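You operate a simulated robot arm through the tools that you are given. There is no shell and no other tool. Be economical: measure what you need, move in short steps, check, and stop when the job is done.

The job below is to be done with a simulated two-armed robot. You get a single attempt, and the scene is never put back.

## Task
On the gap between the rigs on the work table, fold the rag in half.

It is judged by the outcome, as a careful person would: the job done as asked, and still so three seconds after it is handed in. It fails if anything else is knocked over, pushed out of place, dropped, spilled or broken. Flat cloth is picked up by pressing the open fingertips on it (5 to 10 N) and closing them slowly along it; thin cloth reads only 2 to 8 mm in the jaws.

## Robot
Two 7-joint arms with two-finger grippers on one trunk, on a base that drives. Base frame: it is fixed to the floor where the robot stands at the start and does not move with it; the origin is under the middle of the robot, x ahead of it, y to its left, z up. Units: m, degrees, N and s.
The left shoulder is at the start at [0.052, 0.163, 1.079], the right one opposite. With the tool pointing down near the work surface each hand reaches from about 0.28 to 0.74 m from the robot's upright axis, wherever it stands, measured 20 degrees to its own side. Places, roughly: gap between the rigs on the work table [0.4, 0, 0.8]. Payload 2.45 kg a hand.
The tool frame of a hand sits at the grasp point between the pads (the TCP): z along the fingers, y along the line on which they close. The tips reach 0.026 m beyond it. The gripper opens to 0.096 m. The gripper's body begins 0.069 m behind the TCP.
Orientation is told as [roll, pitch, yaw] about the base's x, y, z axes, in that order, counted from this pose: with the fingers straight down and closing along the base's y, the tool's x points along the base's -x, its y along +y and its z along -z.

## Interface
- The arms move only by the tool servo_tool. It takes "left_commands", "right_commands" or both (then of equal length, played together; a hand with none holds still); each is a list of rows, each a list of 7 numbers: the gripper command, from -1 (fully open) to 1 (shut), values between in proportion, then the shift along the tool's x, y, z in mm, then the turn, a rotation vector about the tool's x, y, z in degrees. In form: [[hand, dx, dy, dz, rx, ry, rz], ...]. A call has 1 to 12 rows; each row is the pose to reach, as a shift and turn from the pose commanded when the call began, along the tool's axes at that moment. Rows are played at 5 a second. More than 0.05 m and 8.6 degrees between two rows, or a gripper value outside its range, and nothing of the call is played. A pose out of reach is approached as far as the arm can. The call stops where the force on the tool passes 40 N (or 10 N more than at its start, if that is more) or the arm is blocked; 0.2 s more then pass. The fingers move at their own pace and stop on an object; they squeeze with about 36 N. The grip force told is the motor's: it shows also when the fingers shut on nothing. Time passes only in rows, and 0.2 s behind the last, so rows that repeat a pose let the fingers close. It gives the time, the measured TCP pose, the force on the tool (base axes), the opening and the grip force at its end, in the units of the frame above (readings bear some noise), with the torque about the TCP (base axes, N m) and any sound that the robot's microphone picked up, and new pictures: "show" is both (left out), scene, wrist or none (wrist: the cameras of the hands that moved).
- Cameras (640 x 400 px; columns grow to the right, rows downward): "scene" is now at [0.1329, 0.0132, 1.5385]; the picture's right is [0.15, -0.99, 0.00], its down [-0.90, -0.14, -0.41] and it looks along [0.41, 0.06, -0.91] (base axes); focal length 294 px, centre (320, 200). "left" rides on the left gripper at [0.082, -0.003, -0.098] in its tool frame; the picture's right is [0.04, 1.00, 0.00], its down [-0.73, 0.03, -0.68] and it looks along [-0.68, 0.03, 0.73] (tool axes); focal length 256 px, centre (320, 200). "right" rides on the right gripper at [0.082, 0.003, -0.098] in its tool frame; the picture's right is [-0.04, 1.00, 0.00], its down [-0.73, -0.03, -0.68] and it looks along [-0.68, -0.03, 0.73] (tool axes); focal length 256 px, centre (320, 200). There is no depth. A picture from a camera that has moved, and an enlarged one, comes with that camera's place and axes in the base frame and with its lens. The place of the scene camera against the robot may be out by one fixed shift of up to 0.012 m in any direction.
- slide_trunk(by): slides the trunk up (or, below 0, down) by that many m; the arms and the scene camera ride with it, the base frame stays. It gives what a move gives, with no picture.
- drive_base(legs): drives the robot by 1 to 6 legs, each [ahead, left, turn to the left] in m, m and degrees, along the robot's own axes; the way and the turn of a leg run together, so that a leg with both is an arc; at most 1.5 m and 180 degrees a leg. The arms and the cameras ride along, it lands a little off, and it stops where it bumps. It gives what a move gives, and a new picture of the scene camera.
- aim_head(pan, tilt): turns the head with the scene camera to pan (to the left, within 120 degrees either way) and tilt (down, from -29 to 69), counted from straight ahead of the robot. It gives what a move gives, and a new picture of the scene camera.
- zoom(camera, box): a new picture of the part [left, top, right, bottom] of that camera's present view, enlarged. The clock stands still meanwhile.
- close_job(): hands the job in; it is judged then, once.

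Go step by step. Nothing tells you exact positions but the pictures and the camera data: compare them with the known pose of the tool, close in by small moves and look again before you grip or let go. The budget is 120 turns and 260 pictures, counting those below and the enlarged ones. Unless the task says otherwise, let go and move clear before handing in, and close with one line.

The tools are called after ">>>" by a JSON object that holds its "name" and its "arguments". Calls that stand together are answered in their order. servo_tool: Moves the arms, as the interface text tells. Its arguments: {"type":"object","properties":{"left_commands":{"type":"array","items":{"type":"array","items":{"type":"number"}}},"right_commands":{"type":"array","items":{"type":"array","items":{"type":"number"}}},"show":{"type":"string","enum":["both","scene","wrist","none"]}},"required":[]} The other tools are called the same way: slide_trunk (by) slides the trunk up or down; drive_base (legs) drives the base; aim_head (pan, tilt) turns the head that bears the scene camera; zoom (camera, box) takes an enlarged picture of a part of a camera's view; close_job () hands the job in.

At the start:

```text
clock: 0.0
left_tool_pos: [0.5164, 0.3263, 0.951]
left_orientation: [-0.1, 0.1, 0.1]
left_contact_force: [-0.3, 0.5, -0.4]
left_torque: [0.02, 0.03, 0.0]
left_opening: 0.096
left_grasp_force: 0.0
right_tool_pos: [0.5115, -0.1042, 1.024]
right_orientation: [-0.1, 0.1, -0.1]
right_contact_force: [-0.7, 0.8, -0.6]
right_torque: [0.01, 0.0, 0.01]
right_opening: 0.0959
right_grasp_force: 0.0
trunk travel left (down, up): [-0.25, 0.317]
robot x, y, heading: [-0.0005, 0.001, -0.2]
head pan, tilt: [8.7, 65.5]
```

scene: 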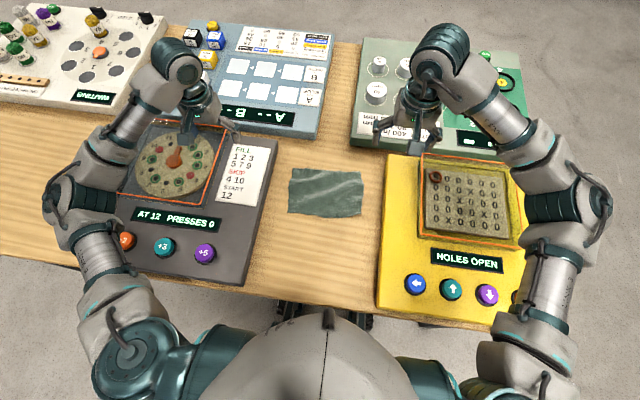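
right: 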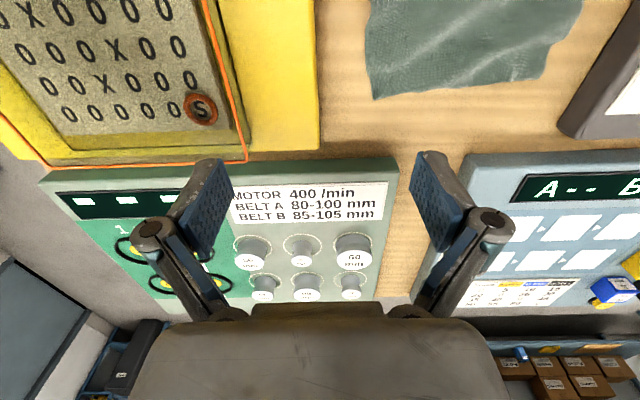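
left: 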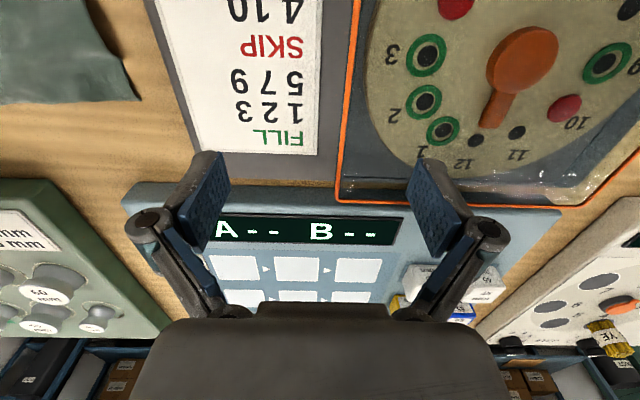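

The rag lies between the dark rig and the yellow rig, roughly 0.2 m wide and 0.13 m deep. I'll look at it closely before choosing the fold.

>>> {"name": "zoom", "arguments": {"camera": "scene", "box": [240, 140, 400, 240]}}

>>> {"name": "zoom", "arguments": {"camera": "right", "box": [320, 0, 640, 200]}}

```text
4.00 times, centred on (320, 190) of scene
camera zoom: at [0.1329, 0.0132, 1.5385], right [0.15, -0.99, 0.0], down [-0.9, -0.14, -0.41], along [0.41, 0.06, -0.91], focal length 1175 px, centre (320, 240)
```

zoom: 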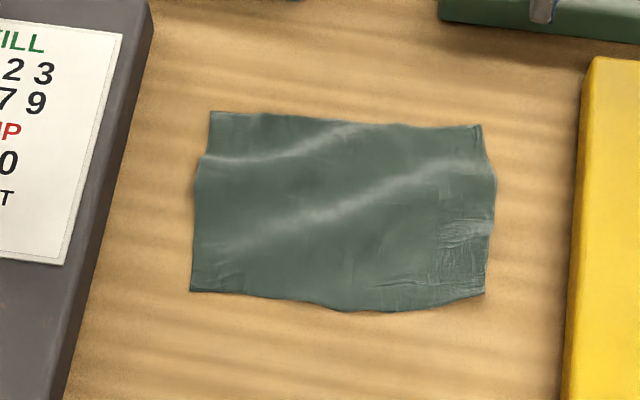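

```text
2.00 times, centred on (480, 100) of right
camera zoom: at [0.4299, -0.1013, 1.1227], right [0.04, 1.0, 0.0], down [0.73, -0.03, 0.68], along [0.68, -0.03, -0.73], focal length 512 px, centre (0, 400)
```

zoom: 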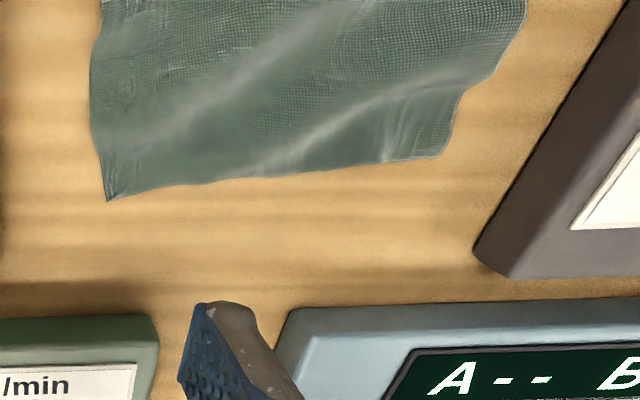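

I place the rag's near corners at about (0.404, 0.142) and (0.432, -0.054) and its far corners at (0.543, 0.156) and (0.561, -0.039), with the table near z 0.80. I plan to pinch both near corners and carry them over to the far edge. First I'll bring both hands above the near corners.

>>> {"name": "servo_tool", "arguments": {"left_commands": [[0.375, 19, -41, 5, 0, 0, -1.4], [0.375, 38, -82, 10, 0, 0, -2.8], [0.375, 57, -123, 20, 0, 0, -4.2], [0.375, 77, -165, 30, 0, 0, -5.6], [0.375, 96, -206, 41, 0, 0, -7], [0.375, 96, -206, 41, 0, 0, -7]], "right_commands": [[0.375, 14, 15, 22, 0, 0, -1.4], [0.375, 28, 30, 44, 0, 0, -2.8], [0.375, 42, 45, 66, 0, 0, -4.2], [0.375, 56, 60, 88, 0, 0, -5.6], [0.375, 70, 75, 114, 0, 0, -7], [0.375, 70, 75, 114, 0, 0, -7]]}}

```text
clock: 1.4
left_tool_pos: [0.4197, 0.117, 0.9126]
left_orientation: [0.0, -0.2, 7.0]
left_contact_force: [0.8, -0.2, 0.1]
left_torque: [0.0, -0.01, 0.03]
left_opening: 0.0301
left_grasp_force: 0.0
right_tool_pos: [0.4379, -0.0293, 0.9132]
right_orientation: [0.1, -0.3, 6.9]
right_contact_force: [-0.1, -0.1, 0.5]
right_torque: [0.0, -0.01, -0.01]
right_opening: 0.0296
right_grasp_force: 0.1
trunk travel left (down, up): [-0.25, 0.317]
robot x, y, heading: [0.0016, -0.0048, 0.0]
head pan, tilt: [8.7, 65.5]
camera scene: at [0.1324, 0.0116, 1.5386], right [0.15, -0.99, 0.0], down [-0.9, -0.14, -0.41], along [0.41, 0.06, -0.91], focal length 294 px, centre (320, 200)
camera right: at [0.3564, -0.0359, 1.012], right [-0.08, 1.0, 0.0], down [0.73, 0.06, 0.68], along [0.68, 0.06, -0.73], focal length 256 px, centre (320, 200)
camera left: at [0.338, 0.1035, 1.0094], right [-0.16, 0.99, 0.0], down [0.72, 0.12, 0.68], along [0.67, 0.11, -0.73], focal length 256 px, centre (320, 200)
```

scene: 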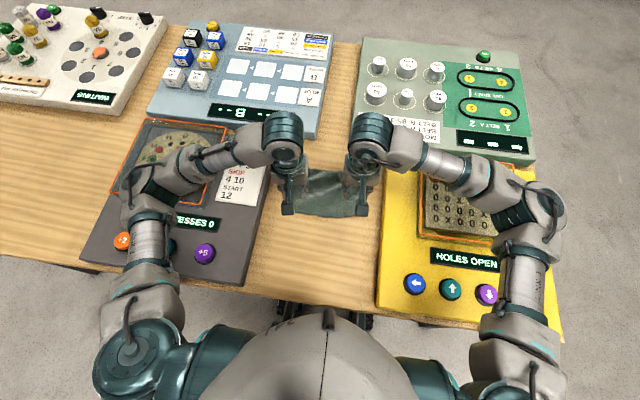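
right: 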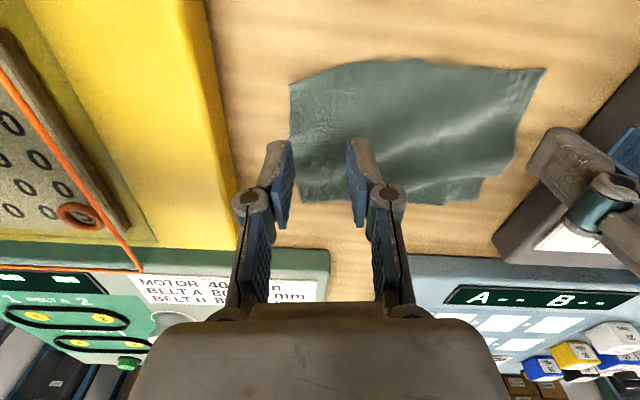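
left: 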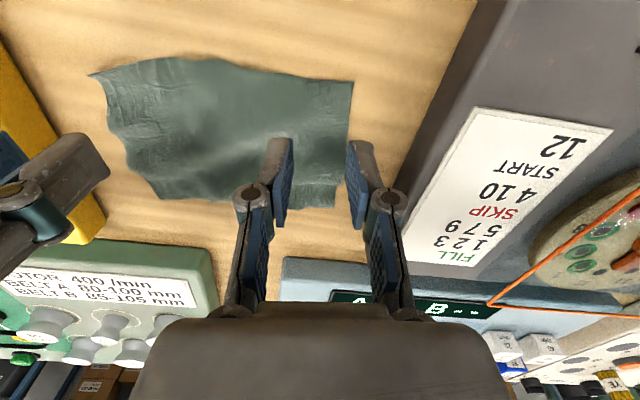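

The wrist cameras confirm the near corners: left about (0.402, 0.140), right about (0.430, -0.055). Both hands are well placed, so I'll descend to just above the cloth.

>>> {"name": "servo_tool", "arguments": {"left_commands": [[0.375, 0, 0, 30, 0, 0, 0], [0.375, 0, 0, 55, 0, 0, 0], [0.375, 0, 0, 72, 0, 0, 0], [0.375, 0, 0, 78, 0, 0, 0], [0.375, 0, 0, 78, 0, 0, 0]], "right_commands": [[0.375, 0, 0, 30, 0, 0, 0], [0.375, 0, 0, 55, 0, 0, 0], [0.375, 0, 0, 72, 0, 0, 0], [0.375, 0, 0, 78, 0, 0, 0], [0.375, 0, 0, 78, 0, 0, 0]], "show": "wrist"}}

```text
clock: 2.6
left_tool_pos: [0.4181, 0.1191, 0.835]
left_orientation: [0.0, -0.2, 7.0]
left_contact_force: [-0.5, -0.4, -0.6]
left_torque: [-0.03, -0.03, -0.03]
left_opening: 0.0299
left_grasp_force: 0.2
right_tool_pos: [0.4388, -0.0305, 0.8345]
right_orientation: [-0.1, -0.2, 7.0]
right_contact_force: [0.2, -0.2, 0.0]
right_torque: [0.02, -0.04, -0.01]
right_opening: 0.0299
right_grasp_force: 0.0
trunk travel left (down, up): [-0.25, 0.317]
robot x, y, heading: [-0.0026, -0.0001, 0.0]
head pan, tilt: [8.7, 65.5]
camera right: at [0.3563, -0.0365, 0.9323], right [-0.08, 1.0, 0.0], down [0.73, 0.06, 0.68], along [0.68, 0.06, -0.73], focal length 256 px, centre (320, 200)
camera left: at [0.3376, 0.1046, 0.9325], right [-0.16, 0.99, 0.0], down [0.72, 0.12, 0.68], along [0.67, 0.11, -0.73], focal length 256 px, centre (320, 200)
```

right: 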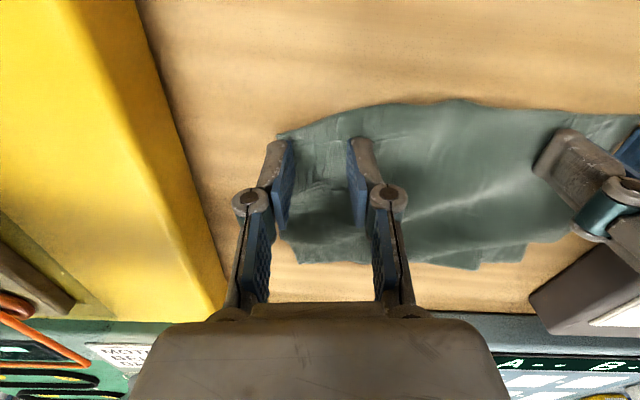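
left: 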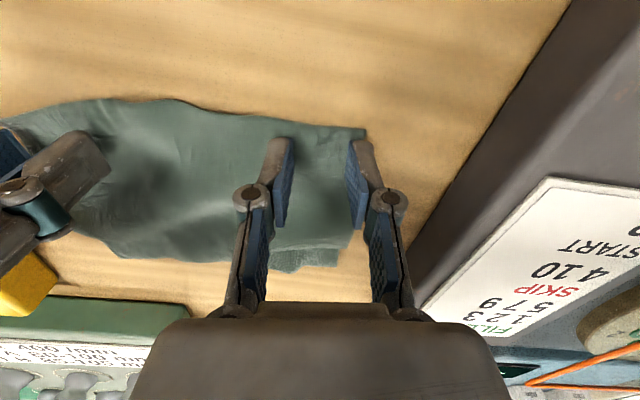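

Both hands are about 1 cm above the cloth. The right outer finger sits right at the rag's side edge, so I'll move that hand 5 mm inward while lowering both gently.

>>> {"name": "servo_tool", "arguments": {"left_commands": [[0.375, 0, 0, 2, 0, 0, 0], [0.375, 0, -1, 4, 0, 0, 0], [0.375, 0, -2, 6, 0, 0, 0], [0.375, 0, -2, 8, 0, 0, 0]], "right_commands": [[0.375, 0, 2, 2, 0, 0, 0], [0.375, 0, 5, 4, 0, 0, 0], [0.375, 0, 5, 6, 0, 0, 0], [0.375, 0, 5, 8, 0, 0, 0]], "show": "none"}}

```text
clock: 3.6
left_tool_pos: [0.4188, 0.1168, 0.8278]
left_orientation: [-0.1, -0.3, 7.1]
left_contact_force: [1.7, 0.2, 7.5]
left_torque: [0.03, -0.01, -0.02]
left_opening: 0.0303
left_grasp_force: 0.3
right_tool_pos: [0.4381, -0.0256, 0.8265]
right_orientation: [0.0, -0.4, 7.0]
right_contact_force: [-0.1, 1.0, 10.8]
right_torque: [-0.02, 0.04, 0.01]
right_opening: 0.0305
right_grasp_force: 0.2
trunk travel left (down, up): [-0.25, 0.317]
robot x, y, heading: [-0.0041, -0.0009, 0.2]
head pan, tilt: [8.7, 65.5]
```

Both hands press with about 8–11 N, so I'll close slowly now.

>>> {"name": "servo_tool", "arguments": {"left_commands": [[0.45, 0, 0, 0, 0, 0, 0], [0.53, 0, 0, 0, 0, 0, 0], [0.6, 0, 0, 0, 0, 0, 0], [0.68, 0, 0, 0, 0, 0, 0], [0.76, 0, 0, 0, 0, 0, 0], [0.84, 0, 0, 0, 0, 0, 0], [0.92, 0, 0, 0, 0, 0, 0], [1, 0, 0, 0, 0, 0, 0], [1, 0, 0, 0, 0, 0, 0], [1, 0, 0, 0, 0, 0, 0]], "right_commands": [[0.45, 0, 0, -0.3, 0, 0, 0], [0.53, 0, 0, -0.3, 0, 0, 0], [0.6, 0, 0, -0.3, 0, 0, 0], [0.68, 0, 0, -0.3, 0, 0, 0], [0.76, 0, 0, -0.3, 0, 0, 0], [0.84, 0, 0, -0.3, 0, 0, 0], [0.92, 0, 0, -0.3, 0, 0, 0], [1, 0, 0, -0.3, 0, 0, 0], [1, 0, 0, -0.3, 0, 0, 0], [1, 0, 0, -0.3, 0, 0, 0]], "show": "wrist"}}

```text
clock: 5.8
left_tool_pos: [0.4171, 0.1165, 0.8269]
left_orientation: [0.0, -0.4, 7.0]
left_contact_force: [1.0, -3.4, 6.0]
left_torque: [-0.19, 0.02, 0.06]
left_opening: 0.0047
left_grasp_force: 32.2
right_tool_pos: [0.4361, -0.0264, 0.8266]
right_orientation: [-0.2, -0.4, 6.9]
right_contact_force: [-0.2, 2.0, 5.6]
right_torque: [0.09, 0.05, -0.02]
right_opening: 0.0038
right_grasp_force: 30.2
trunk travel left (down, up): [-0.25, 0.317]
robot x, y, heading: [-0.0014, -0.0004, 0.1]
head pan, tilt: [8.7, 65.5]
camera right: at [0.3548, -0.0326, 0.9249], right [-0.08, 1.0, 0.0], down [0.73, 0.06, 0.68], along [0.68, 0.05, -0.73], focal length 256 px, centre (320, 200)
camera left: at [0.3359, 0.1037, 0.9247], right [-0.16, 0.99, 0.0], down [0.72, 0.12, 0.68], along [0.67, 0.11, -0.73], focal length 256 px, centre (320, 200)
```

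right: 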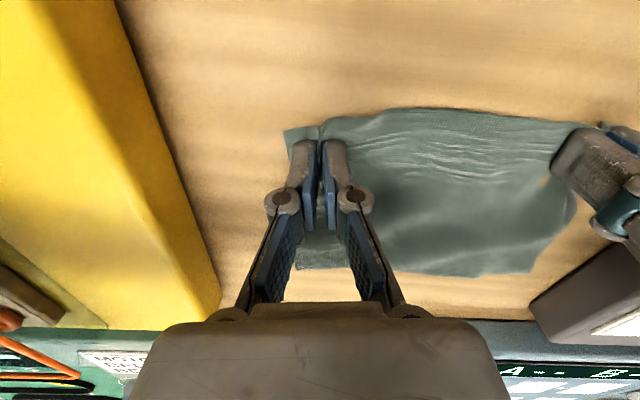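
left: 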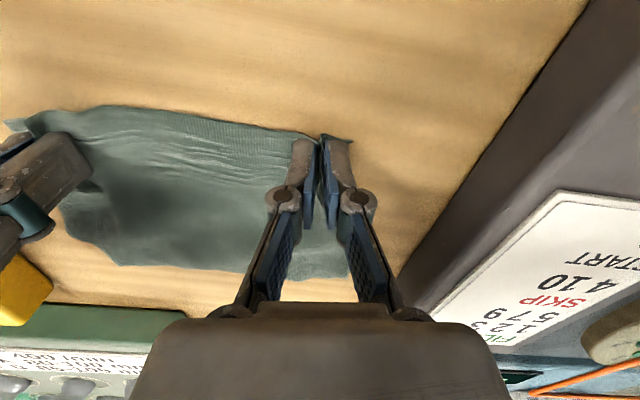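

Both jaws hold cloth, reading 4–5 mm. I'll lift the near edge on an arc, tilting the hands so the edge turns over, and stop halfway to check.

>>> {"name": "servo_tool", "arguments": {"left_commands": [[1, -3.6, 0, -13.4, 0, 5, 0], [1, -11, 0, -25.7, 0, 10, 0], [1, -21.6, 0, -36.1, 0, 15, 0], [1, -34.8, 0, -43.8, 0, 20, 0], [1, -50, 0, -48.1, 0, 25, 0], [1, -66, 0, -49.3, 0, 30, 0], [1, -66, 0, -49.3, 0, 30, 0]], "right_commands": [[1, -3.6, 0, -13.4, 0, 5, 0], [1, -11, 0, -25.7, 0, 10, 0], [1, -21.6, 0, -36.1, 0, 15, 0], [1, -34.8, 0, -43.8, 0, 20, 0], [1, -50, 0, -48.1, 0, 25, 0], [1, -66, 0, -49.3, 0, 30, 0], [1, -66, 0, -49.3, 0, 30, 0]]}}

>>> {"name": "zoom", "arguments": {"camera": "scene", "box": [240, 120, 400, 220]}}

```text
clock: 7.4
left_tool_pos: [0.4816, 0.1252, 0.8765]
left_orientation: [-0.1, 29.8, 6.9]
left_contact_force: [-0.4, -0.6, 0.5]
left_torque: [-0.06, -0.02, 0.04]
left_opening: 0.0049
left_grasp_force: 33.4
right_tool_pos: [0.5017, -0.017, 0.8761]
right_orientation: [-0.2, 29.9, 7.0]
right_contact_force: [-1.0, 4.5, 0.0]
right_torque: [0.02, -0.03, -0.01]
right_opening: 0.0029
right_grasp_force: 29.8
trunk travel left (down, up): [-0.25, 0.317]
robot x, y, heading: [-0.0008, 0.0028, -0.1]
head pan, tilt: [8.7, 65.5]
camera scene: at [0.133, 0.0131, 1.5386], right [0.15, -0.99, 0.0], down [-0.9, -0.14, -0.41], along [0.41, 0.06, -0.91], focal length 294 px, centre (320, 200)
camera right: at [0.4801, -0.0162, 1.0021], right [-0.09, 1.0, -0.02], down [0.97, 0.09, 0.22], along [0.23, 0.0, -0.97], focal length 256 px, centre (320, 200)
camera left: at [0.4603, 0.1198, 1.002], right [-0.16, 0.99, 0.02], down [0.96, 0.15, 0.22], along [0.22, 0.05, -0.97], focal length 256 px, centre (320, 200)
```

scene: 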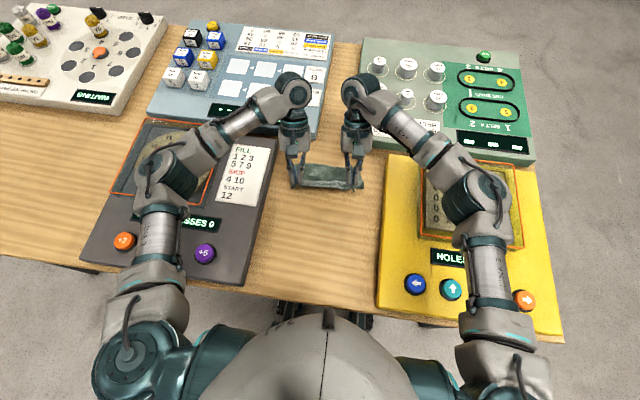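
right: 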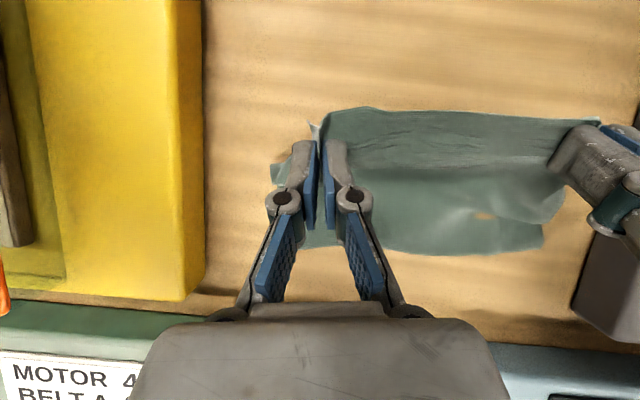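
left: 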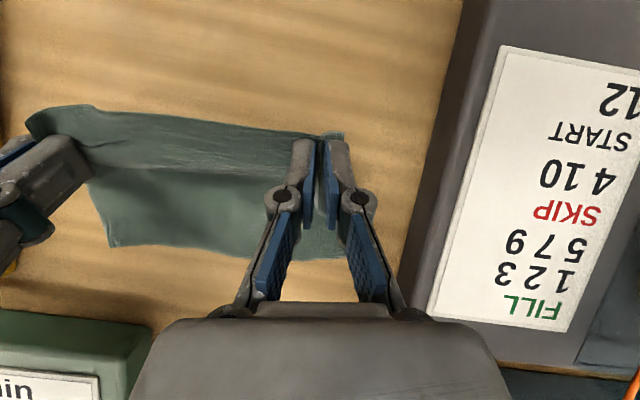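

```text
4.00 times, centred on (320, 170) of scene
camera zoom: at [0.133, 0.0131, 1.5386], right [0.15, -0.99, 0.0], down [-0.9, -0.14, -0.41], along [0.41, 0.06, -0.91], focal length 1175 px, centre (320, 320)
```

zoom: 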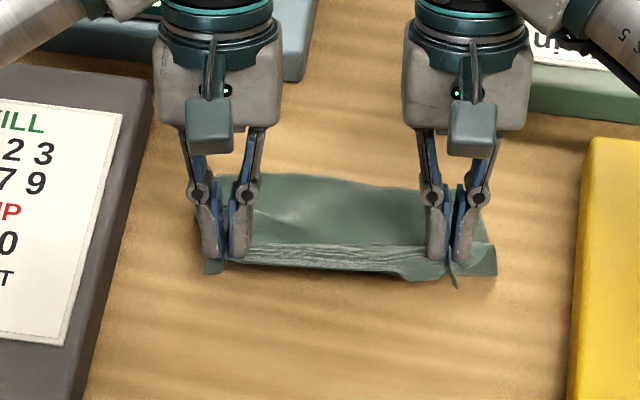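

The edge is standing up and turning over nicely. Now I'll complete the arc down to the far edge, easing the hands slightly toward each other.

>>> {"name": "servo_tool", "arguments": {"left_commands": [[1, -15.7, -2, -5.5, 0, 6, 0], [1, -31.4, -3, -8.4, 0, 12, 0], [1, -46.5, -3, -8.5, 0, 18, 0], [1, -60.1, -3, -5.3, 0, 24, 0], [1, -70.7, -3, 0, 0, 30, 0], [1, -76, -3, 4, 0, 30, 0], [1, -76, -3, 4, 0, 30, 0]], "right_commands": [[1, -15.7, 2, -5.5, 0, 6, 0], [1, -31.4, 3, -8.4, 0, 12, 0], [1, -46.5, 3, -8.5, 0, 18, 0], [1, -60.1, 3, -5.3, 0, 24, 0], [1, -70.7, 3, 0, 0, 30, 0], [1, -76, 3, 4, 0, 30, 0], [1, -76, 3, 4, 0, 30, 0]]}}

>>> {"name": "zoom", "arguments": {"camera": "scene", "box": [240, 120, 400, 220]}}

```text
clock: 9.0
left_tool_pos: [0.4928, 0.1346, 0.8343]
left_orientation: [-0.2, 59.7, 6.7]
left_contact_force: [0.1, -0.6, -0.6]
left_torque: [0.02, -0.04, 0.01]
left_opening: 0.0
left_grasp_force: 28.4
left hand out of reach, approached as far as the arm can: row 4, 5, 6, 7
right_tool_pos: [0.4553, -0.0247, 0.8426]
right_orientation: [-0.2, 60.0, 6.8]
right_contact_force: [-0.7, 2.9, -1.0]
right_torque: [0.01, 0.02, -0.03]
right_opening: 0.0043
right_grasp_force: 29.7
right hand out of reach, approached as far as the arm can: row 2, 3, 4, 5, 6, 7
trunk travel left (down, up): [-0.25, 0.317]
robot x, y, heading: [-0.0018, -0.0005, -0.3]
head pan, tilt: [8.7, 65.5]
camera scene: at [0.1356, 0.0155, 1.5381], right [0.15, -0.99, 0.0], down [-0.9, -0.14, -0.41], along [0.4, 0.06, -0.91], focal length 294 px, centre (320, 200)
camera right: at [0.4994, -0.0168, 0.9627], right [-0.1, 0.99, -0.04], down [0.95, 0.09, -0.29], along [-0.29, -0.06, -0.96], focal length 256 px, centre (320, 200)
camera left: at [0.5362, 0.1372, 0.9542], right [-0.14, 0.99, 0.03], down [0.95, 0.15, -0.29], along [-0.29, -0.01, -0.96], focal length 256 px, centre (320, 200)
```

scene: 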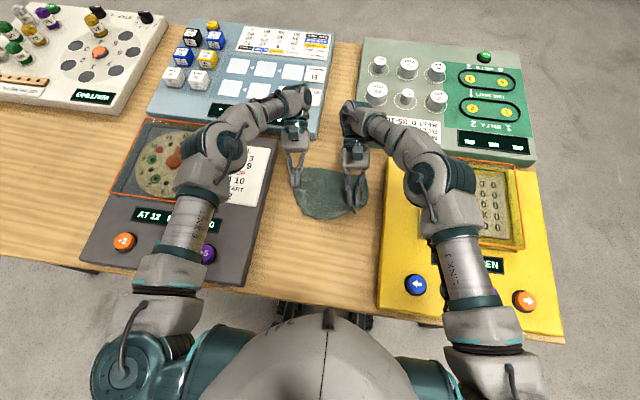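
right: 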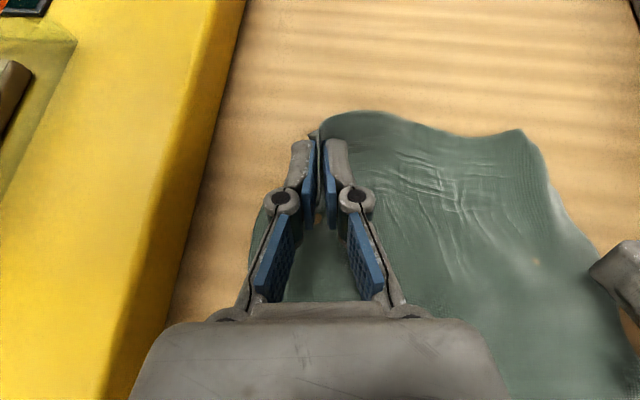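
left: 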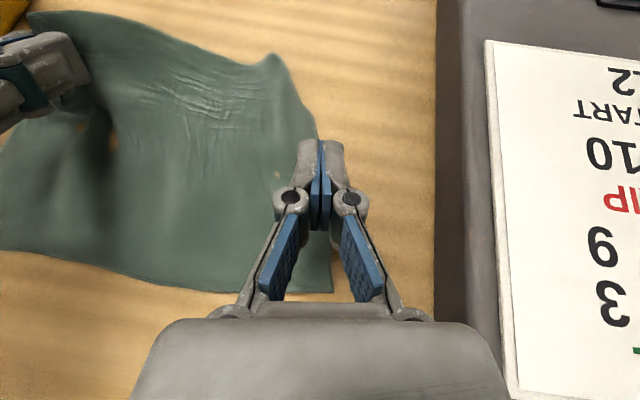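

```text
4.00 times, centred on (320, 170) of scene
camera zoom: at [0.1356, 0.0155, 1.5381], right [0.15, -0.99, 0.0], down [-0.9, -0.14, -0.41], along [0.4, 0.06, -0.91], focal length 1175 px, centre (320, 320)
```

zoom: 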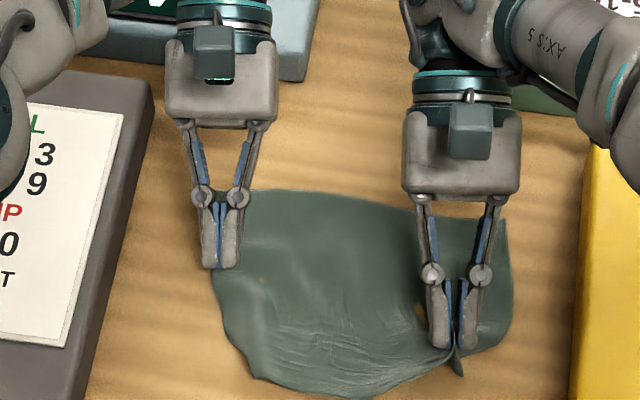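

The 60° tilt was out of reach: the left hand slipped off and the right stayed short, so the rag is merely rumpled. I'll let go, lift clear and turn the hands upright, then look again.

>>> {"name": "servo_tool", "arguments": {"left_commands": [[0.6, 0, 0, 0, 0, 0, 0], [0.6, 0, 0, 0, 0, 0, 0], [0.6, 17, 0, -10, 0, -7, 0], [0.6, 35, 0, -20, 0, -14, 0], [0.6, 52, 0, -30, 0, -21, 0], [0.6, 60, 0, -35, 0, -28, 0], [0.6, 60, 0, -35, 0, -35, 0], [0.6, 60, 0, -35, 0, -42, 0], [0.6, 60, 0, -35, 0, -49, 0], [0.6, 60, 0, -35, 0, -56, 0], [0.6, 60, 0, -35, 0, -60, 0]], "right_commands": [[0.6, 0, 0, 0, 0, 0, 0], [0.6, 0, 0, 0, 0, 0, 0], [0.6, 17, 0, -10, 0, -7, 0], [0.6, 35, 0, -20, 0, -14, 0], [0.6, 52, 0, -30, 0, -21, 0], [0.6, 60, 0, -35, 0, -28, 0], [0.6, 60, 0, -35, 0, -35, 0], [0.6, 60, 0, -35, 0, -42, 0], [0.6, 60, 0, -35, 0, -49, 0], [0.6, 60, 0, -35, 0, -56, 0], [0.6, 60, 0, -35, 0, -60, 0]]}}

>>> {"name": "zoom", "arguments": {"camera": "scene", "box": [240, 140, 400, 240]}}

```text
clock: 11.4
left_tool_pos: [0.4914, 0.1327, 0.9038]
left_orientation: [-0.2, -0.3, 7.0]
left_contact_force: [-0.7, -0.2, -0.2]
left_torque: [-0.01, -0.03, 0.02]
left_opening: 0.0192
left_grasp_force: 0.0
right_tool_pos: [0.4562, -0.0311, 0.9212]
right_orientation: [0.0, -0.3, 7.1]
right_contact_force: [0.1, 0.7, 0.4]
right_torque: [0.01, 0.0, -0.01]
right_opening: 0.0191
right_grasp_force: 0.1
trunk travel left (down, up): [-0.25, 0.317]
robot x, y, heading: [0.001, -0.0005, 0.3]
head pan, tilt: [8.7, 65.5]
camera scene: at [0.1325, 0.0122, 1.5386], right [0.15, -0.99, 0.0], down [-0.9, -0.14, -0.41], along [0.41, 0.06, -0.91], focal length 294 px, centre (320, 200)
camera right: at [0.3742, -0.0381, 1.0188], right [-0.08, 1.0, 0.0], down [0.73, 0.06, 0.68], along [0.68, 0.06, -0.73], focal length 256 px, centre (320, 200)
camera left: at [0.4084, 0.1192, 1.0017], right [-0.16, 0.99, 0.0], down [0.72, 0.12, 0.68], along [0.67, 0.11, -0.73], focal length 256 px, centre (320, 200)
```

scene: 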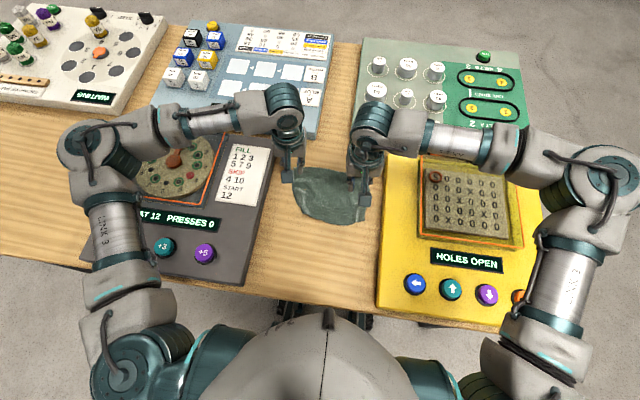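
right: 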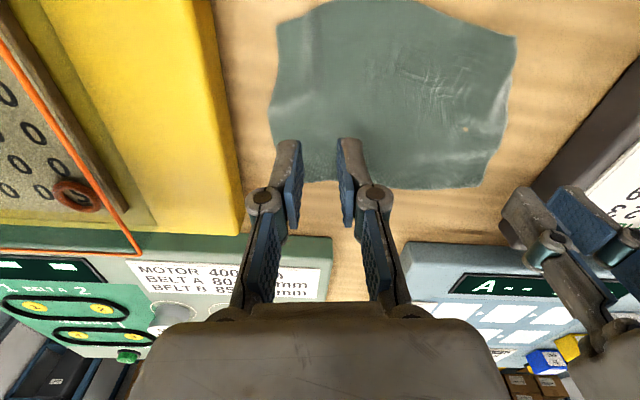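
left: 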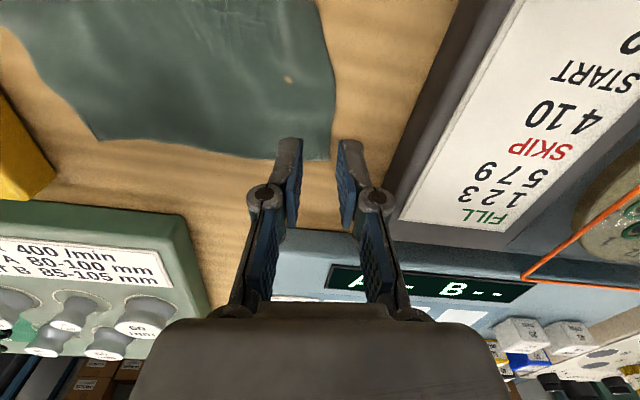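

```text
4.00 times, centred on (320, 190) of scene
camera zoom: at [0.1325, 0.0122, 1.5386], right [0.15, -0.99, 0.0], down [-0.9, -0.14, -0.41], along [0.41, 0.06, -0.91], focal length 1175 px, centre (320, 240)
```

zoom: 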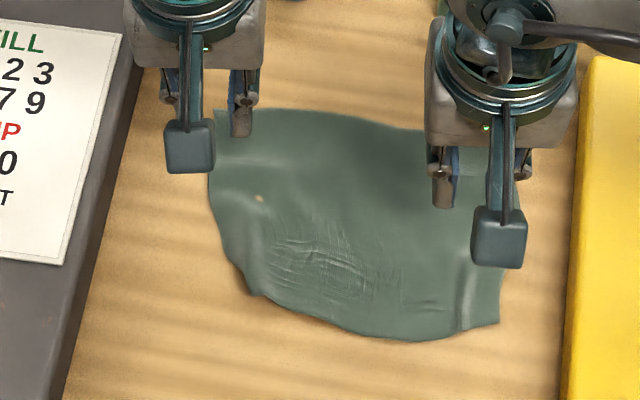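

The rag has relaxed nearly flat, with only the near-left corner drawn inward. I'll lift the hands aside for a clear view.

>>> {"name": "servo_tool", "arguments": {"left_commands": [[0.3, 0, 20, -25, 0, 0, 0], [0.3, 0, 50, -50, 0, 0, 0], [0.3, 0, 90, -60, 0, 0, 0]], "right_commands": [[0.3, 0, -20, -25, 0, 0, 0], [0.3, 0, -50, -50, 0, 0, 0], [0.3, 0, -90, -60, 0, 0, 0]], "show": "wrist"}}

>>> {"name": "zoom", "arguments": {"camera": "scene", "box": [240, 140, 400, 240]}}

```text
clock: 12.2
left_tool_pos: [0.4813, 0.2227, 0.9649]
left_orientation: [0.0, -0.1, 7.1]
left_contact_force: [0.2, 0.6, -0.5]
left_torque: [-0.02, 0.0, 0.02]
left_opening: 0.0335
left_grasp_force: 0.0
right_tool_pos: [0.4661, -0.122, 0.9828]
right_orientation: [-0.2, -0.3, 7.0]
right_contact_force: [0.0, 0.5, 0.7]
right_torque: [0.04, -0.04, -0.02]
right_opening: 0.0337
right_grasp_force: 0.1
trunk travel left (down, up): [-0.25, 0.317]
robot x, y, heading: [-0.0002, -0.0013, 0.0]
head pan, tilt: [8.7, 65.5]
camera right: at [0.3839, -0.128, 1.08], right [-0.08, 1.0, 0.0], down [0.73, 0.06, 0.68], along [0.68, 0.06, -0.73], focal length 256 px, centre (320, 200)
camera left: at [0.3984, 0.2091, 1.0631], right [-0.16, 0.99, 0.0], down [0.72, 0.12, 0.68], along [0.67, 0.11, -0.73], focal length 256 px, centre (320, 200)
```

right: 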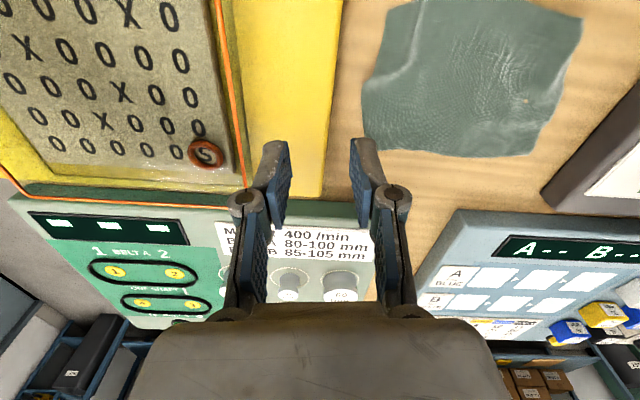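
left: 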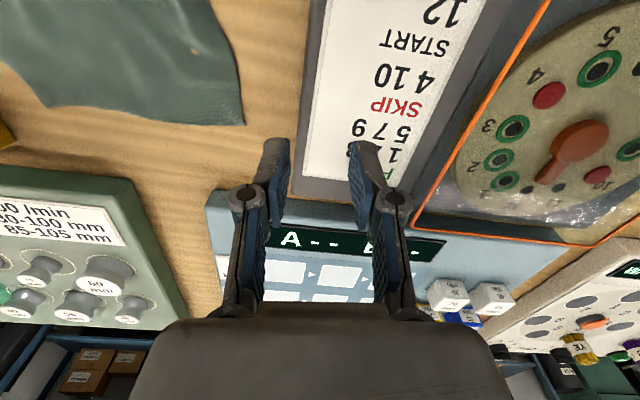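

```text
4.00 times, centred on (320, 190) of scene
camera zoom: at [0.132, 0.0119, 1.5386], right [0.15, -0.99, 0.0], down [-0.9, -0.14, -0.41], along [0.41, 0.06, -0.91], focal length 1175 px, centre (320, 240)
```

zoom: 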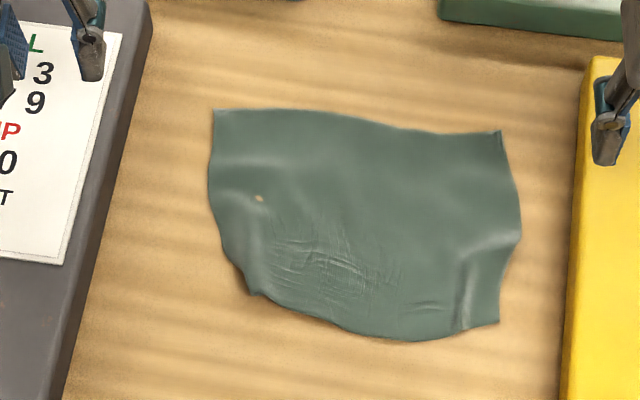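

The near-left corner is drawn in about 3 cm. I'll press a closed left fingertip near it and slide it outward to square the rag up.

>>> {"name": "servo_tool", "arguments": {"left_commands": [[1, 19, -30, 10, 0, 0, 0], [1, 38, -60, 20, 0, 0, 0], [1, 57, -90, 30, 0, 0, 0], [1, 76, -121, 40, 0, 0, 0], [1, 76, -121, 80, 0, 0, 0], [1, 76, -121, 110, 0, 0, 0], [1, 76, -121, 130, 0, 0, 0], [1, 76, -121, 135, 0, 0, 0], [1, 76, -121, 137, 0, 0, 0]], "show": "wrist"}}

```text
clock: 14.2
left_tool_pos: [0.4177, 0.094, 0.8269]
left_orientation: [0.0, -0.4, 7.0]
left_contact_force: [-0.4, 0.4, 4.0]
left_torque: [0.04, 0.07, 0.01]
left_opening: 0.0004
left_grasp_force: 28.8
right_tool_pos: [0.4655, -0.1214, 0.9821]
right_orientation: [0.0, -0.2, 7.0]
right_contact_force: [-0.5, -0.7, -0.1]
right_torque: [0.01, 0.01, -0.01]
right_opening: 0.0336
right_grasp_force: 0.0
trunk travel left (down, up): [-0.25, 0.317]
robot x, y, heading: [0.0008, -0.0008, -0.3]
head pan, tilt: [8.7, 65.5]
camera left: at [0.3364, 0.0796, 0.9247], right [-0.16, 0.99, 0.0], down [0.72, 0.12, 0.68], along [0.67, 0.11, -0.73], focal length 256 px, centre (320, 200)
```

left: 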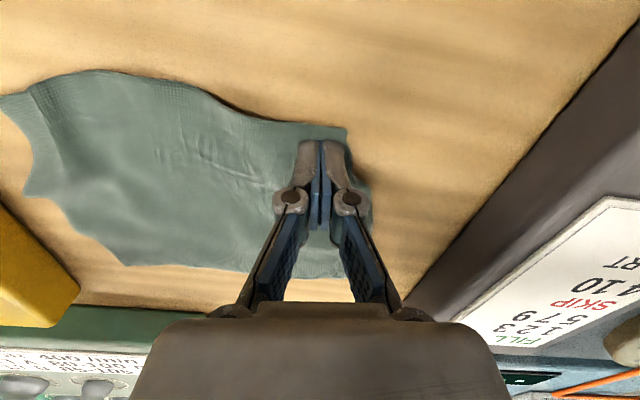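

Contact is light and the corner lies right under the finger. I'll press slightly more and slide outward.

>>> {"name": "servo_tool", "arguments": {"left_commands": [[1, 0, 0, 0.7, 0, 0, 0], [1, 1, 6, 0.7, 0, 0, 0], [1, 3, 12, 0.7, 0, 0, 0], [1, 5, 19, 0.7, 0, 0, 0], [1, 7, 26, 0.7, 0, 0, 0], [1, 8, 30, 0.7, 0, 0, 0], [1, 8, 30, -30, 0, 0, 0], [1, 8, 60, -70, 0, 0, 0], [1, 0, 100, -100, 0, 0, 0]], "show": "none"}}

>>> {"name": "zoom", "arguments": {"camera": "scene", "box": [240, 140, 400, 240]}}

```text
refused: row 9 steps farther than a row can; nothing moved
```

```text
4.00 times, centred on (320, 190) of scene
camera zoom: at [0.1315, 0.0111, 1.5388], right [0.15, -0.99, 0.0], down [-0.9, -0.14, -0.41], along [0.41, 0.06, -0.91], focal length 1175 px, centre (320, 240)
```

zoom: 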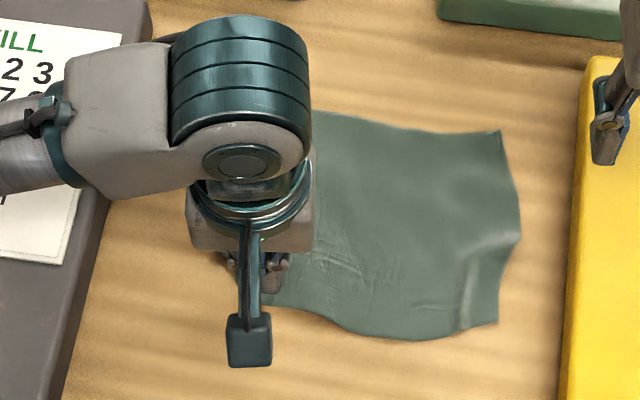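

The last row stepped too far, so nothing moved. I'll repeat it with shorter rows.

>>> {"name": "servo_tool", "arguments": {"left_commands": [[1, 0, 0, 0.7, 0, 0, 0], [1, 1, 6, 0.7, 0, 0, 0], [1, 3, 12, 0.7, 0, 0, 0], [1, 5, 19, 0.7, 0, 0, 0], [1, 7, 26, 0.7, 0, 0, 0], [1, 8, 30, 0.7, 0, 0, 0], [1, 8, 30, -30, 0, 0, 0], [1, 8, 50, -65, 0, 0, 0], [1, 4, 80, -95, 0, 0, 0], [1, 0, 110, -125, 0, 0, 0]], "show": "none"}}

>>> {"name": "zoom", "arguments": {"camera": "scene", "box": [240, 140, 400, 240]}}

```text
clock: 16.4
left_tool_pos: [0.4035, 0.2035, 0.953]
left_orientation: [-0.1, -0.2, 6.9]
left_contact_force: [0.2, 0.1, 0.3]
left_torque: [0.0, 0.02, -0.04]
left_opening: 0.0002
left_grasp_force: 28.2
right_tool_pos: [0.4646, -0.1196, 0.9832]
right_orientation: [-0.1, -0.1, 7.0]
right_contact_force: [0.4, -0.4, 0.2]
right_torque: [0.01, -0.02, -0.02]
right_opening: 0.0334
right_grasp_force: 0.0
trunk travel left (down, up): [-0.25, 0.317]
robot x, y, heading: [-0.0016, 0.0, -0.0]
head pan, tilt: [8.7, 65.5]
```

```text
4.00 times, centred on (320, 190) of scene
camera zoom: at [0.131, 0.0137, 1.5387], right [0.15, -0.99, 0.0], down [-0.9, -0.14, -0.41], along [0.41, 0.06, -0.91], focal length 1175 px, centre (320, 240)
```

zoom: 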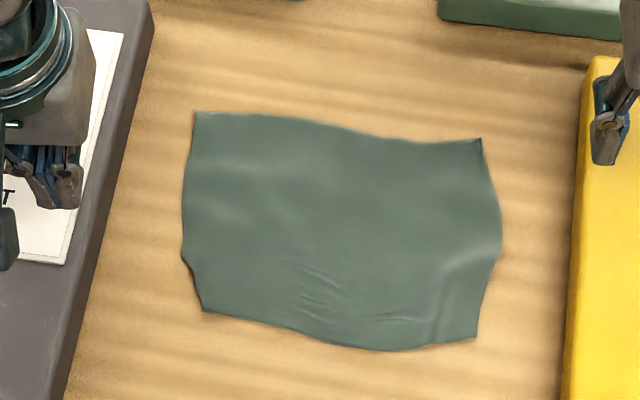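

The rag is nearly square and flat again. I'll now fold the far edge toward the robot instead, since the hands can tilt that way easily. First I'll back the base up 0.1 m to give the arms room.

>>> {"name": "drive_base", "arguments": {"legs": [[-0.1, 0, 0]]}}

>>> {"name": "zoom", "arguments": {"camera": "scene", "box": [240, 110, 400, 210]}}

```text
clock: 17.6
left_tool_pos: [0.3043, 0.2026, 0.9522]
left_orientation: [0.0, -0.2, 7.0]
left_contact_force: [0.0, 0.4, 0.1]
left_torque: [0.0, -0.03, 0.03]
left_opening: 0.0
left_grasp_force: 28.4
right_tool_pos: [0.3649, -0.1205, 0.9811]
right_orientation: [0.0, -0.1, 7.0]
right_contact_force: [-0.2, 0.0, 0.0]
right_torque: [0.0, -0.01, -0.04]
right_opening: 0.0337
right_grasp_force: 0.1
trunk travel left (down, up): [-0.25, 0.317]
robot x, y, heading: [-0.1014, 0.001, -0.1]
head pan, tilt: [8.7, 65.5]
camera scene: at [0.0331, 0.0115, 1.5385], right [0.15, -0.99, 0.0], down [-0.9, -0.14, -0.41], along [0.41, 0.06, -0.91], focal length 294 px, centre (320, 200)
```

scene: 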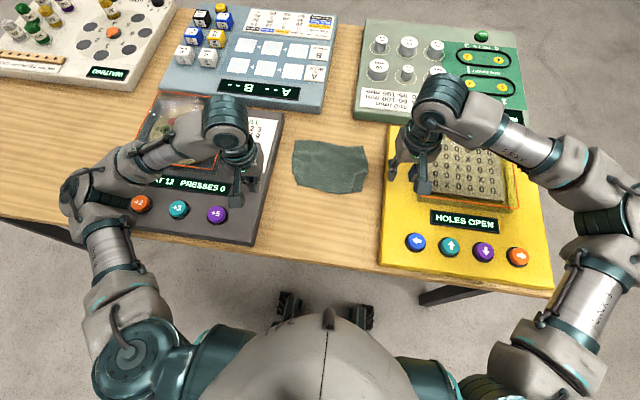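

```text
4.00 times, centred on (320, 160) of scene
camera zoom: at [0.0331, 0.0115, 1.5385], right [0.15, -0.99, 0.0], down [-0.9, -0.14, -0.41], along [0.41, 0.06, -0.91], focal length 1175 px, centre (320, 360)
```

zoom: 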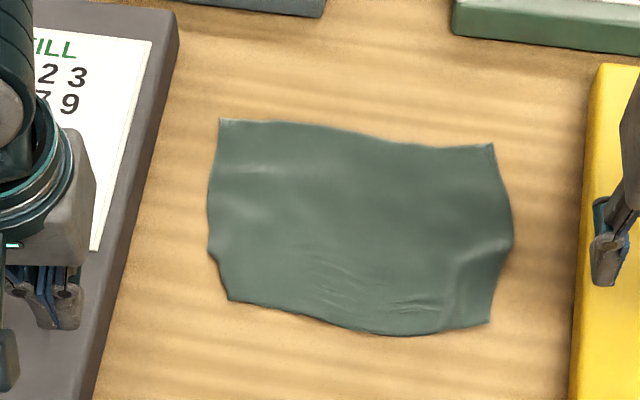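

Now I'll bring both hands above the far corners at about (0.543, 0.168) and (0.551, -0.040).

>>> {"name": "servo_tool", "arguments": {"left_commands": [[0.375, -37, -15, 0, 0, 0, 0], [0.375, -74, -30, 0, 0, 0, 0], [0.375, -111, -45, 10, 0, 0, 0], [0.375, -149, -59, 20, 0, 0, 0], [0.375, -186, -74, 34, 0, 0, 0], [0.375, -223, -88, 47, 0, 0, 0], [0.375, -223, -88, 47, 0, 0, 0]], "right_commands": [[0.375, -31, 14, 6, 0, 0, 0], [0.375, -62, 28, 16, 0, 0, 0], [0.375, -92, 42, 26, 0, 0, 0], [0.375, -123, 55, 40, 0, 0, 0], [0.375, -154, 69, 58, 0, 0, 0], [0.375, -184, 83, 76, 0, 0, 0], [0.375, -184, 83, 76, 0, 0, 0]], "show": "wrist"}}

```text
clock: 19.1
left_tool_pos: [0.5342, 0.1423, 0.9107]
left_orientation: [0.0, -0.4, 7.0]
left_contact_force: [-0.1, 0.1, 0.1]
left_torque: [0.01, -0.03, -0.02]
left_opening: 0.03
left_grasp_force: 0.1
right_tool_pos: [0.536, -0.0157, 0.9096]
right_orientation: [0.0, -0.5, 7.1]
right_contact_force: [0.1, 0.6, 1.5]
right_torque: [0.0, -0.02, 0.01]
right_opening: 0.0297
right_grasp_force: 0.1
trunk travel left (down, up): [-0.25, 0.317]
robot x, y, heading: [-0.0952, -0.0016, 0.2]
head pan, tilt: [8.7, 65.5]
camera right: at [0.4535, -0.0216, 1.007], right [-0.08, 1.0, 0.0], down [0.73, 0.06, 0.69], along [0.68, 0.06, -0.73], focal length 256 px, centre (320, 200)
camera left: at [0.4517, 0.1288, 1.008], right [-0.16, 0.99, 0.0], down [0.72, 0.12, 0.69], along [0.68, 0.11, -0.73], focal length 256 px, centre (320, 200)
```

right: 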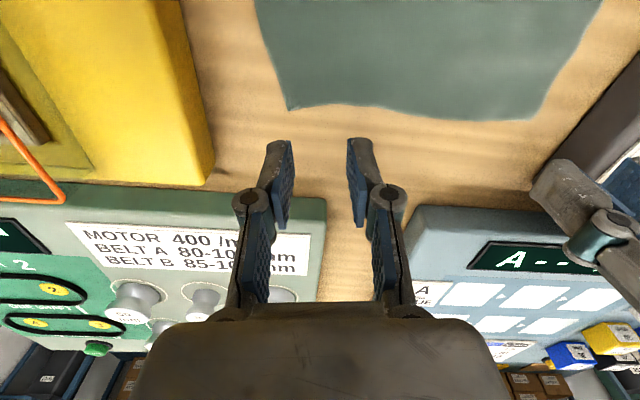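
left: 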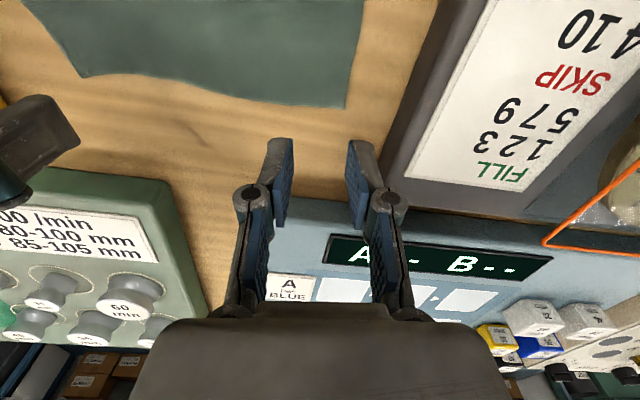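

The far corners lie at about (0.538, 0.164) and (0.544, -0.039), so I'll trim a few mm and descend to just above the cloth.

>>> {"name": "servo_tool", "arguments": {"left_commands": [[0.375, 4, -4, 30, 0, 0, 0], [0.375, 4, -4, 55, 0, 0, 0], [0.375, 4, -4, 72, 0, 0, 0], [0.375, 4, -4, 78, 0, 0, 0], [0.375, 4, -4, 78, 0, 0, 0]], "right_commands": [[0.375, 5, 1, 30, 0, 0, 0], [0.375, 5, 1, 55, 0, 0, 0], [0.375, 5, 1, 72, 0, 0, 0], [0.375, 5, 1, 78, 0, 0, 0], [0.375, 5, 1, 78, 0, 0, 0]], "show": "wrist"}}

```text
clock: 20.4
left_tool_pos: [0.5306, 0.1398, 0.8301]
left_orientation: [-0.2, -0.4, 7.0]
left_contact_force: [-1.0, -0.4, 0.5]
left_torque: [0.0, 0.03, 0.0]
left_opening: 0.0301
left_grasp_force: 0.1
right_tool_pos: [0.5328, -0.0156, 0.8288]
right_orientation: [-0.2, -0.4, 7.0]
right_contact_force: [1.1, -0.3, 0.1]
right_torque: [0.04, -0.02, 0.04]
right_opening: 0.0299
right_grasp_force: 0.0
trunk travel left (down, up): [-0.25, 0.317]
robot x, y, heading: [-0.1019, 0.0009, 0.1]
head pan, tilt: [8.7, 65.5]
camera right: at [0.4502, -0.022, 0.9272], right [-0.08, 1.0, 0.0], down [0.73, 0.06, 0.68], along [0.68, 0.06, -0.73], focal length 256 px, centre (320, 200)
camera left: at [0.449, 0.1253, 0.9279], right [-0.16, 0.99, 0.0], down [0.72, 0.12, 0.68], along [0.68, 0.11, -0.73], focal length 256 px, centre (320, 200)
```

right: 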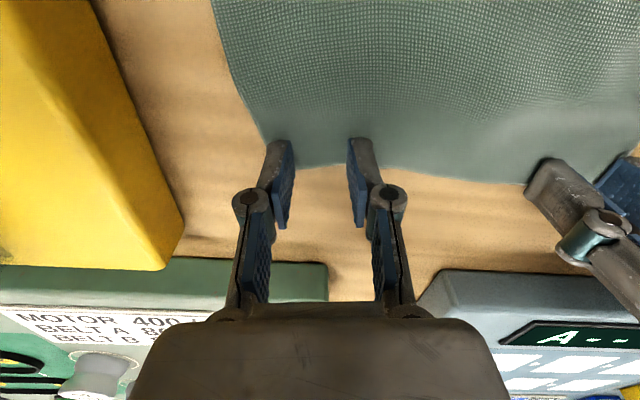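
left: 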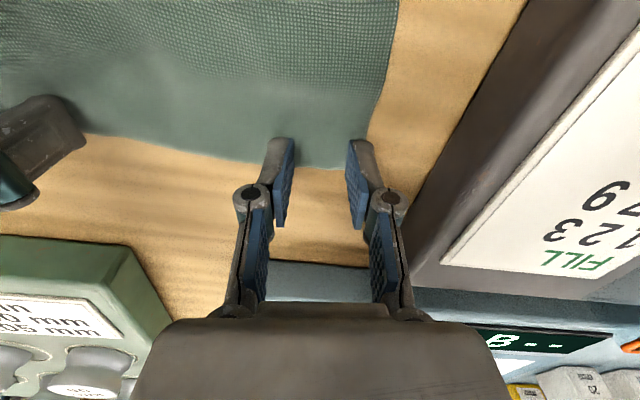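

Fingertips straddle both far corners with the edge just inside the finger width. I'll press down now.

>>> {"name": "servo_tool", "arguments": {"left_commands": [[0.375, 1, -3, 1, 0, 0, 0], [0.375, 1, -3, 2.5, 0, 0, 0], [0.375, 1, -3, 3.7, 0, 0, 0], [0.375, 1, -3, 3.7, 0, 0, 0]], "right_commands": [[0.375, 1, 2, 1, 0, 0, 0], [0.375, 1, 2, 2, 0, 0, 0], [0.375, 1, 2, 2.7, 0, 0, 0], [0.375, 1, 2, 2.7, 0, 0, 0]], "show": "none"}}

```text
clock: 21.4
left_tool_pos: [0.5302, 0.1342, 0.8279]
left_orientation: [-0.1, -0.4, 7.1]
left_contact_force: [0.1, 0.4, 3.3]
left_torque: [0.04, -0.01, -0.02]
left_opening: 0.0302
left_grasp_force: 0.0
right_tool_pos: [0.5304, -0.0143, 0.8283]
right_orientation: [-0.1, -0.5, 7.0]
right_contact_force: [0.2, -0.5, 2.8]
right_torque: [-0.03, 0.0, 0.0]
right_opening: 0.0299
right_grasp_force: 0.4
trunk travel left (down, up): [-0.25, 0.317]
robot x, y, heading: [-0.0984, 0.0009, -0.1]
head pan, tilt: [8.7, 65.5]
```

Contact is about 3 N on each hand. I'll press about 0.7 mm more and close slowly.

>>> {"name": "servo_tool", "arguments": {"left_commands": [[0.375, 0, 0, 0.7, 0, 0, 0], [0.45, 0, 0, 0.7, 0, 0, 0], [0.53, 0, 0, 0.7, 0, 0, 0], [0.6, 0, 0, 0.7, 0, 0, 0], [0.68, 0, 0, 0.7, 0, 0, 0], [0.76, 0, 0, 0.7, 0, 0, 0], [0.84, 0, 0, 0.7, 0, 0, 0], [0.92, 0, 0, 0.7, 0, 0, 0], [1, 0, 0, 0.7, 0, 0, 0], [1, 0, 0, 0.7, 0, 0, 0], [1, 0, 0, 0.7, 0, 0, 0]], "right_commands": [[0.375, 0, 0, 0.8, 0, 0, 0], [0.45, 0, 0, 0.8, 0, 0, 0], [0.53, 0, 0, 0.8, 0, 0, 0], [0.6, 0, 0, 0.8, 0, 0, 0], [0.68, 0, 0, 0.8, 0, 0, 0], [0.76, 0, 0, 0.8, 0, 0, 0], [0.84, 0, 0, 0.8, 0, 0, 0], [0.92, 0, 0, 0.8, 0, 0, 0], [1, 0, 0, 0.8, 0, 0, 0], [1, 0, 0, 0.8, 0, 0, 0], [1, 0, 0, 0.8, 0, 0, 0]], "show": "wrist"}}

```text
clock: 23.8
left_tool_pos: [0.5289, 0.1348, 0.8274]
left_orientation: [0.0, -0.4, 7.0]
left_contact_force: [-0.2, -4.7, 4.2]
left_torque: [-0.13, 0.03, 0.02]
left_opening: 0.0
left_grasp_force: 28.9
right_tool_pos: [0.531, -0.0138, 0.8275]
right_orientation: [-0.1, -0.4, 7.0]
right_contact_force: [-1.3, 3.4, 10.9]
right_torque: [0.02, -0.04, 0.07]
right_opening: 0.0026
right_grasp_force: 34.8
trunk travel left (down, up): [-0.25, 0.317]
robot x, y, heading: [-0.0981, 0.0001, 0.1]
head pan, tilt: [8.7, 65.5]
camera right: at [0.4481, -0.0202, 0.9248], right [-0.08, 1.0, 0.0], down [0.73, 0.06, 0.68], along [0.68, 0.06, -0.73], focal length 256 px, centre (320, 200)
camera left: at [0.4476, 0.1212, 0.9241], right [-0.16, 0.99, 0.0], down [0.72, 0.12, 0.68], along [0.68, 0.11, -0.73], focal length 256 px, centre (320, 200)
```

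right: 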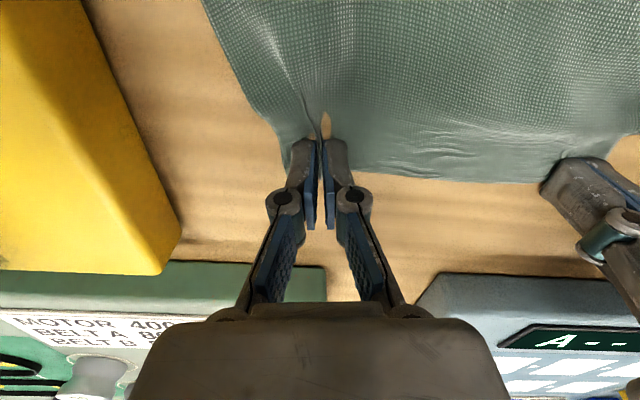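
left: 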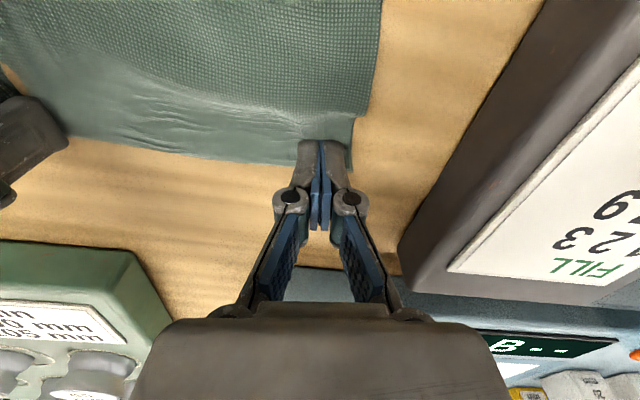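

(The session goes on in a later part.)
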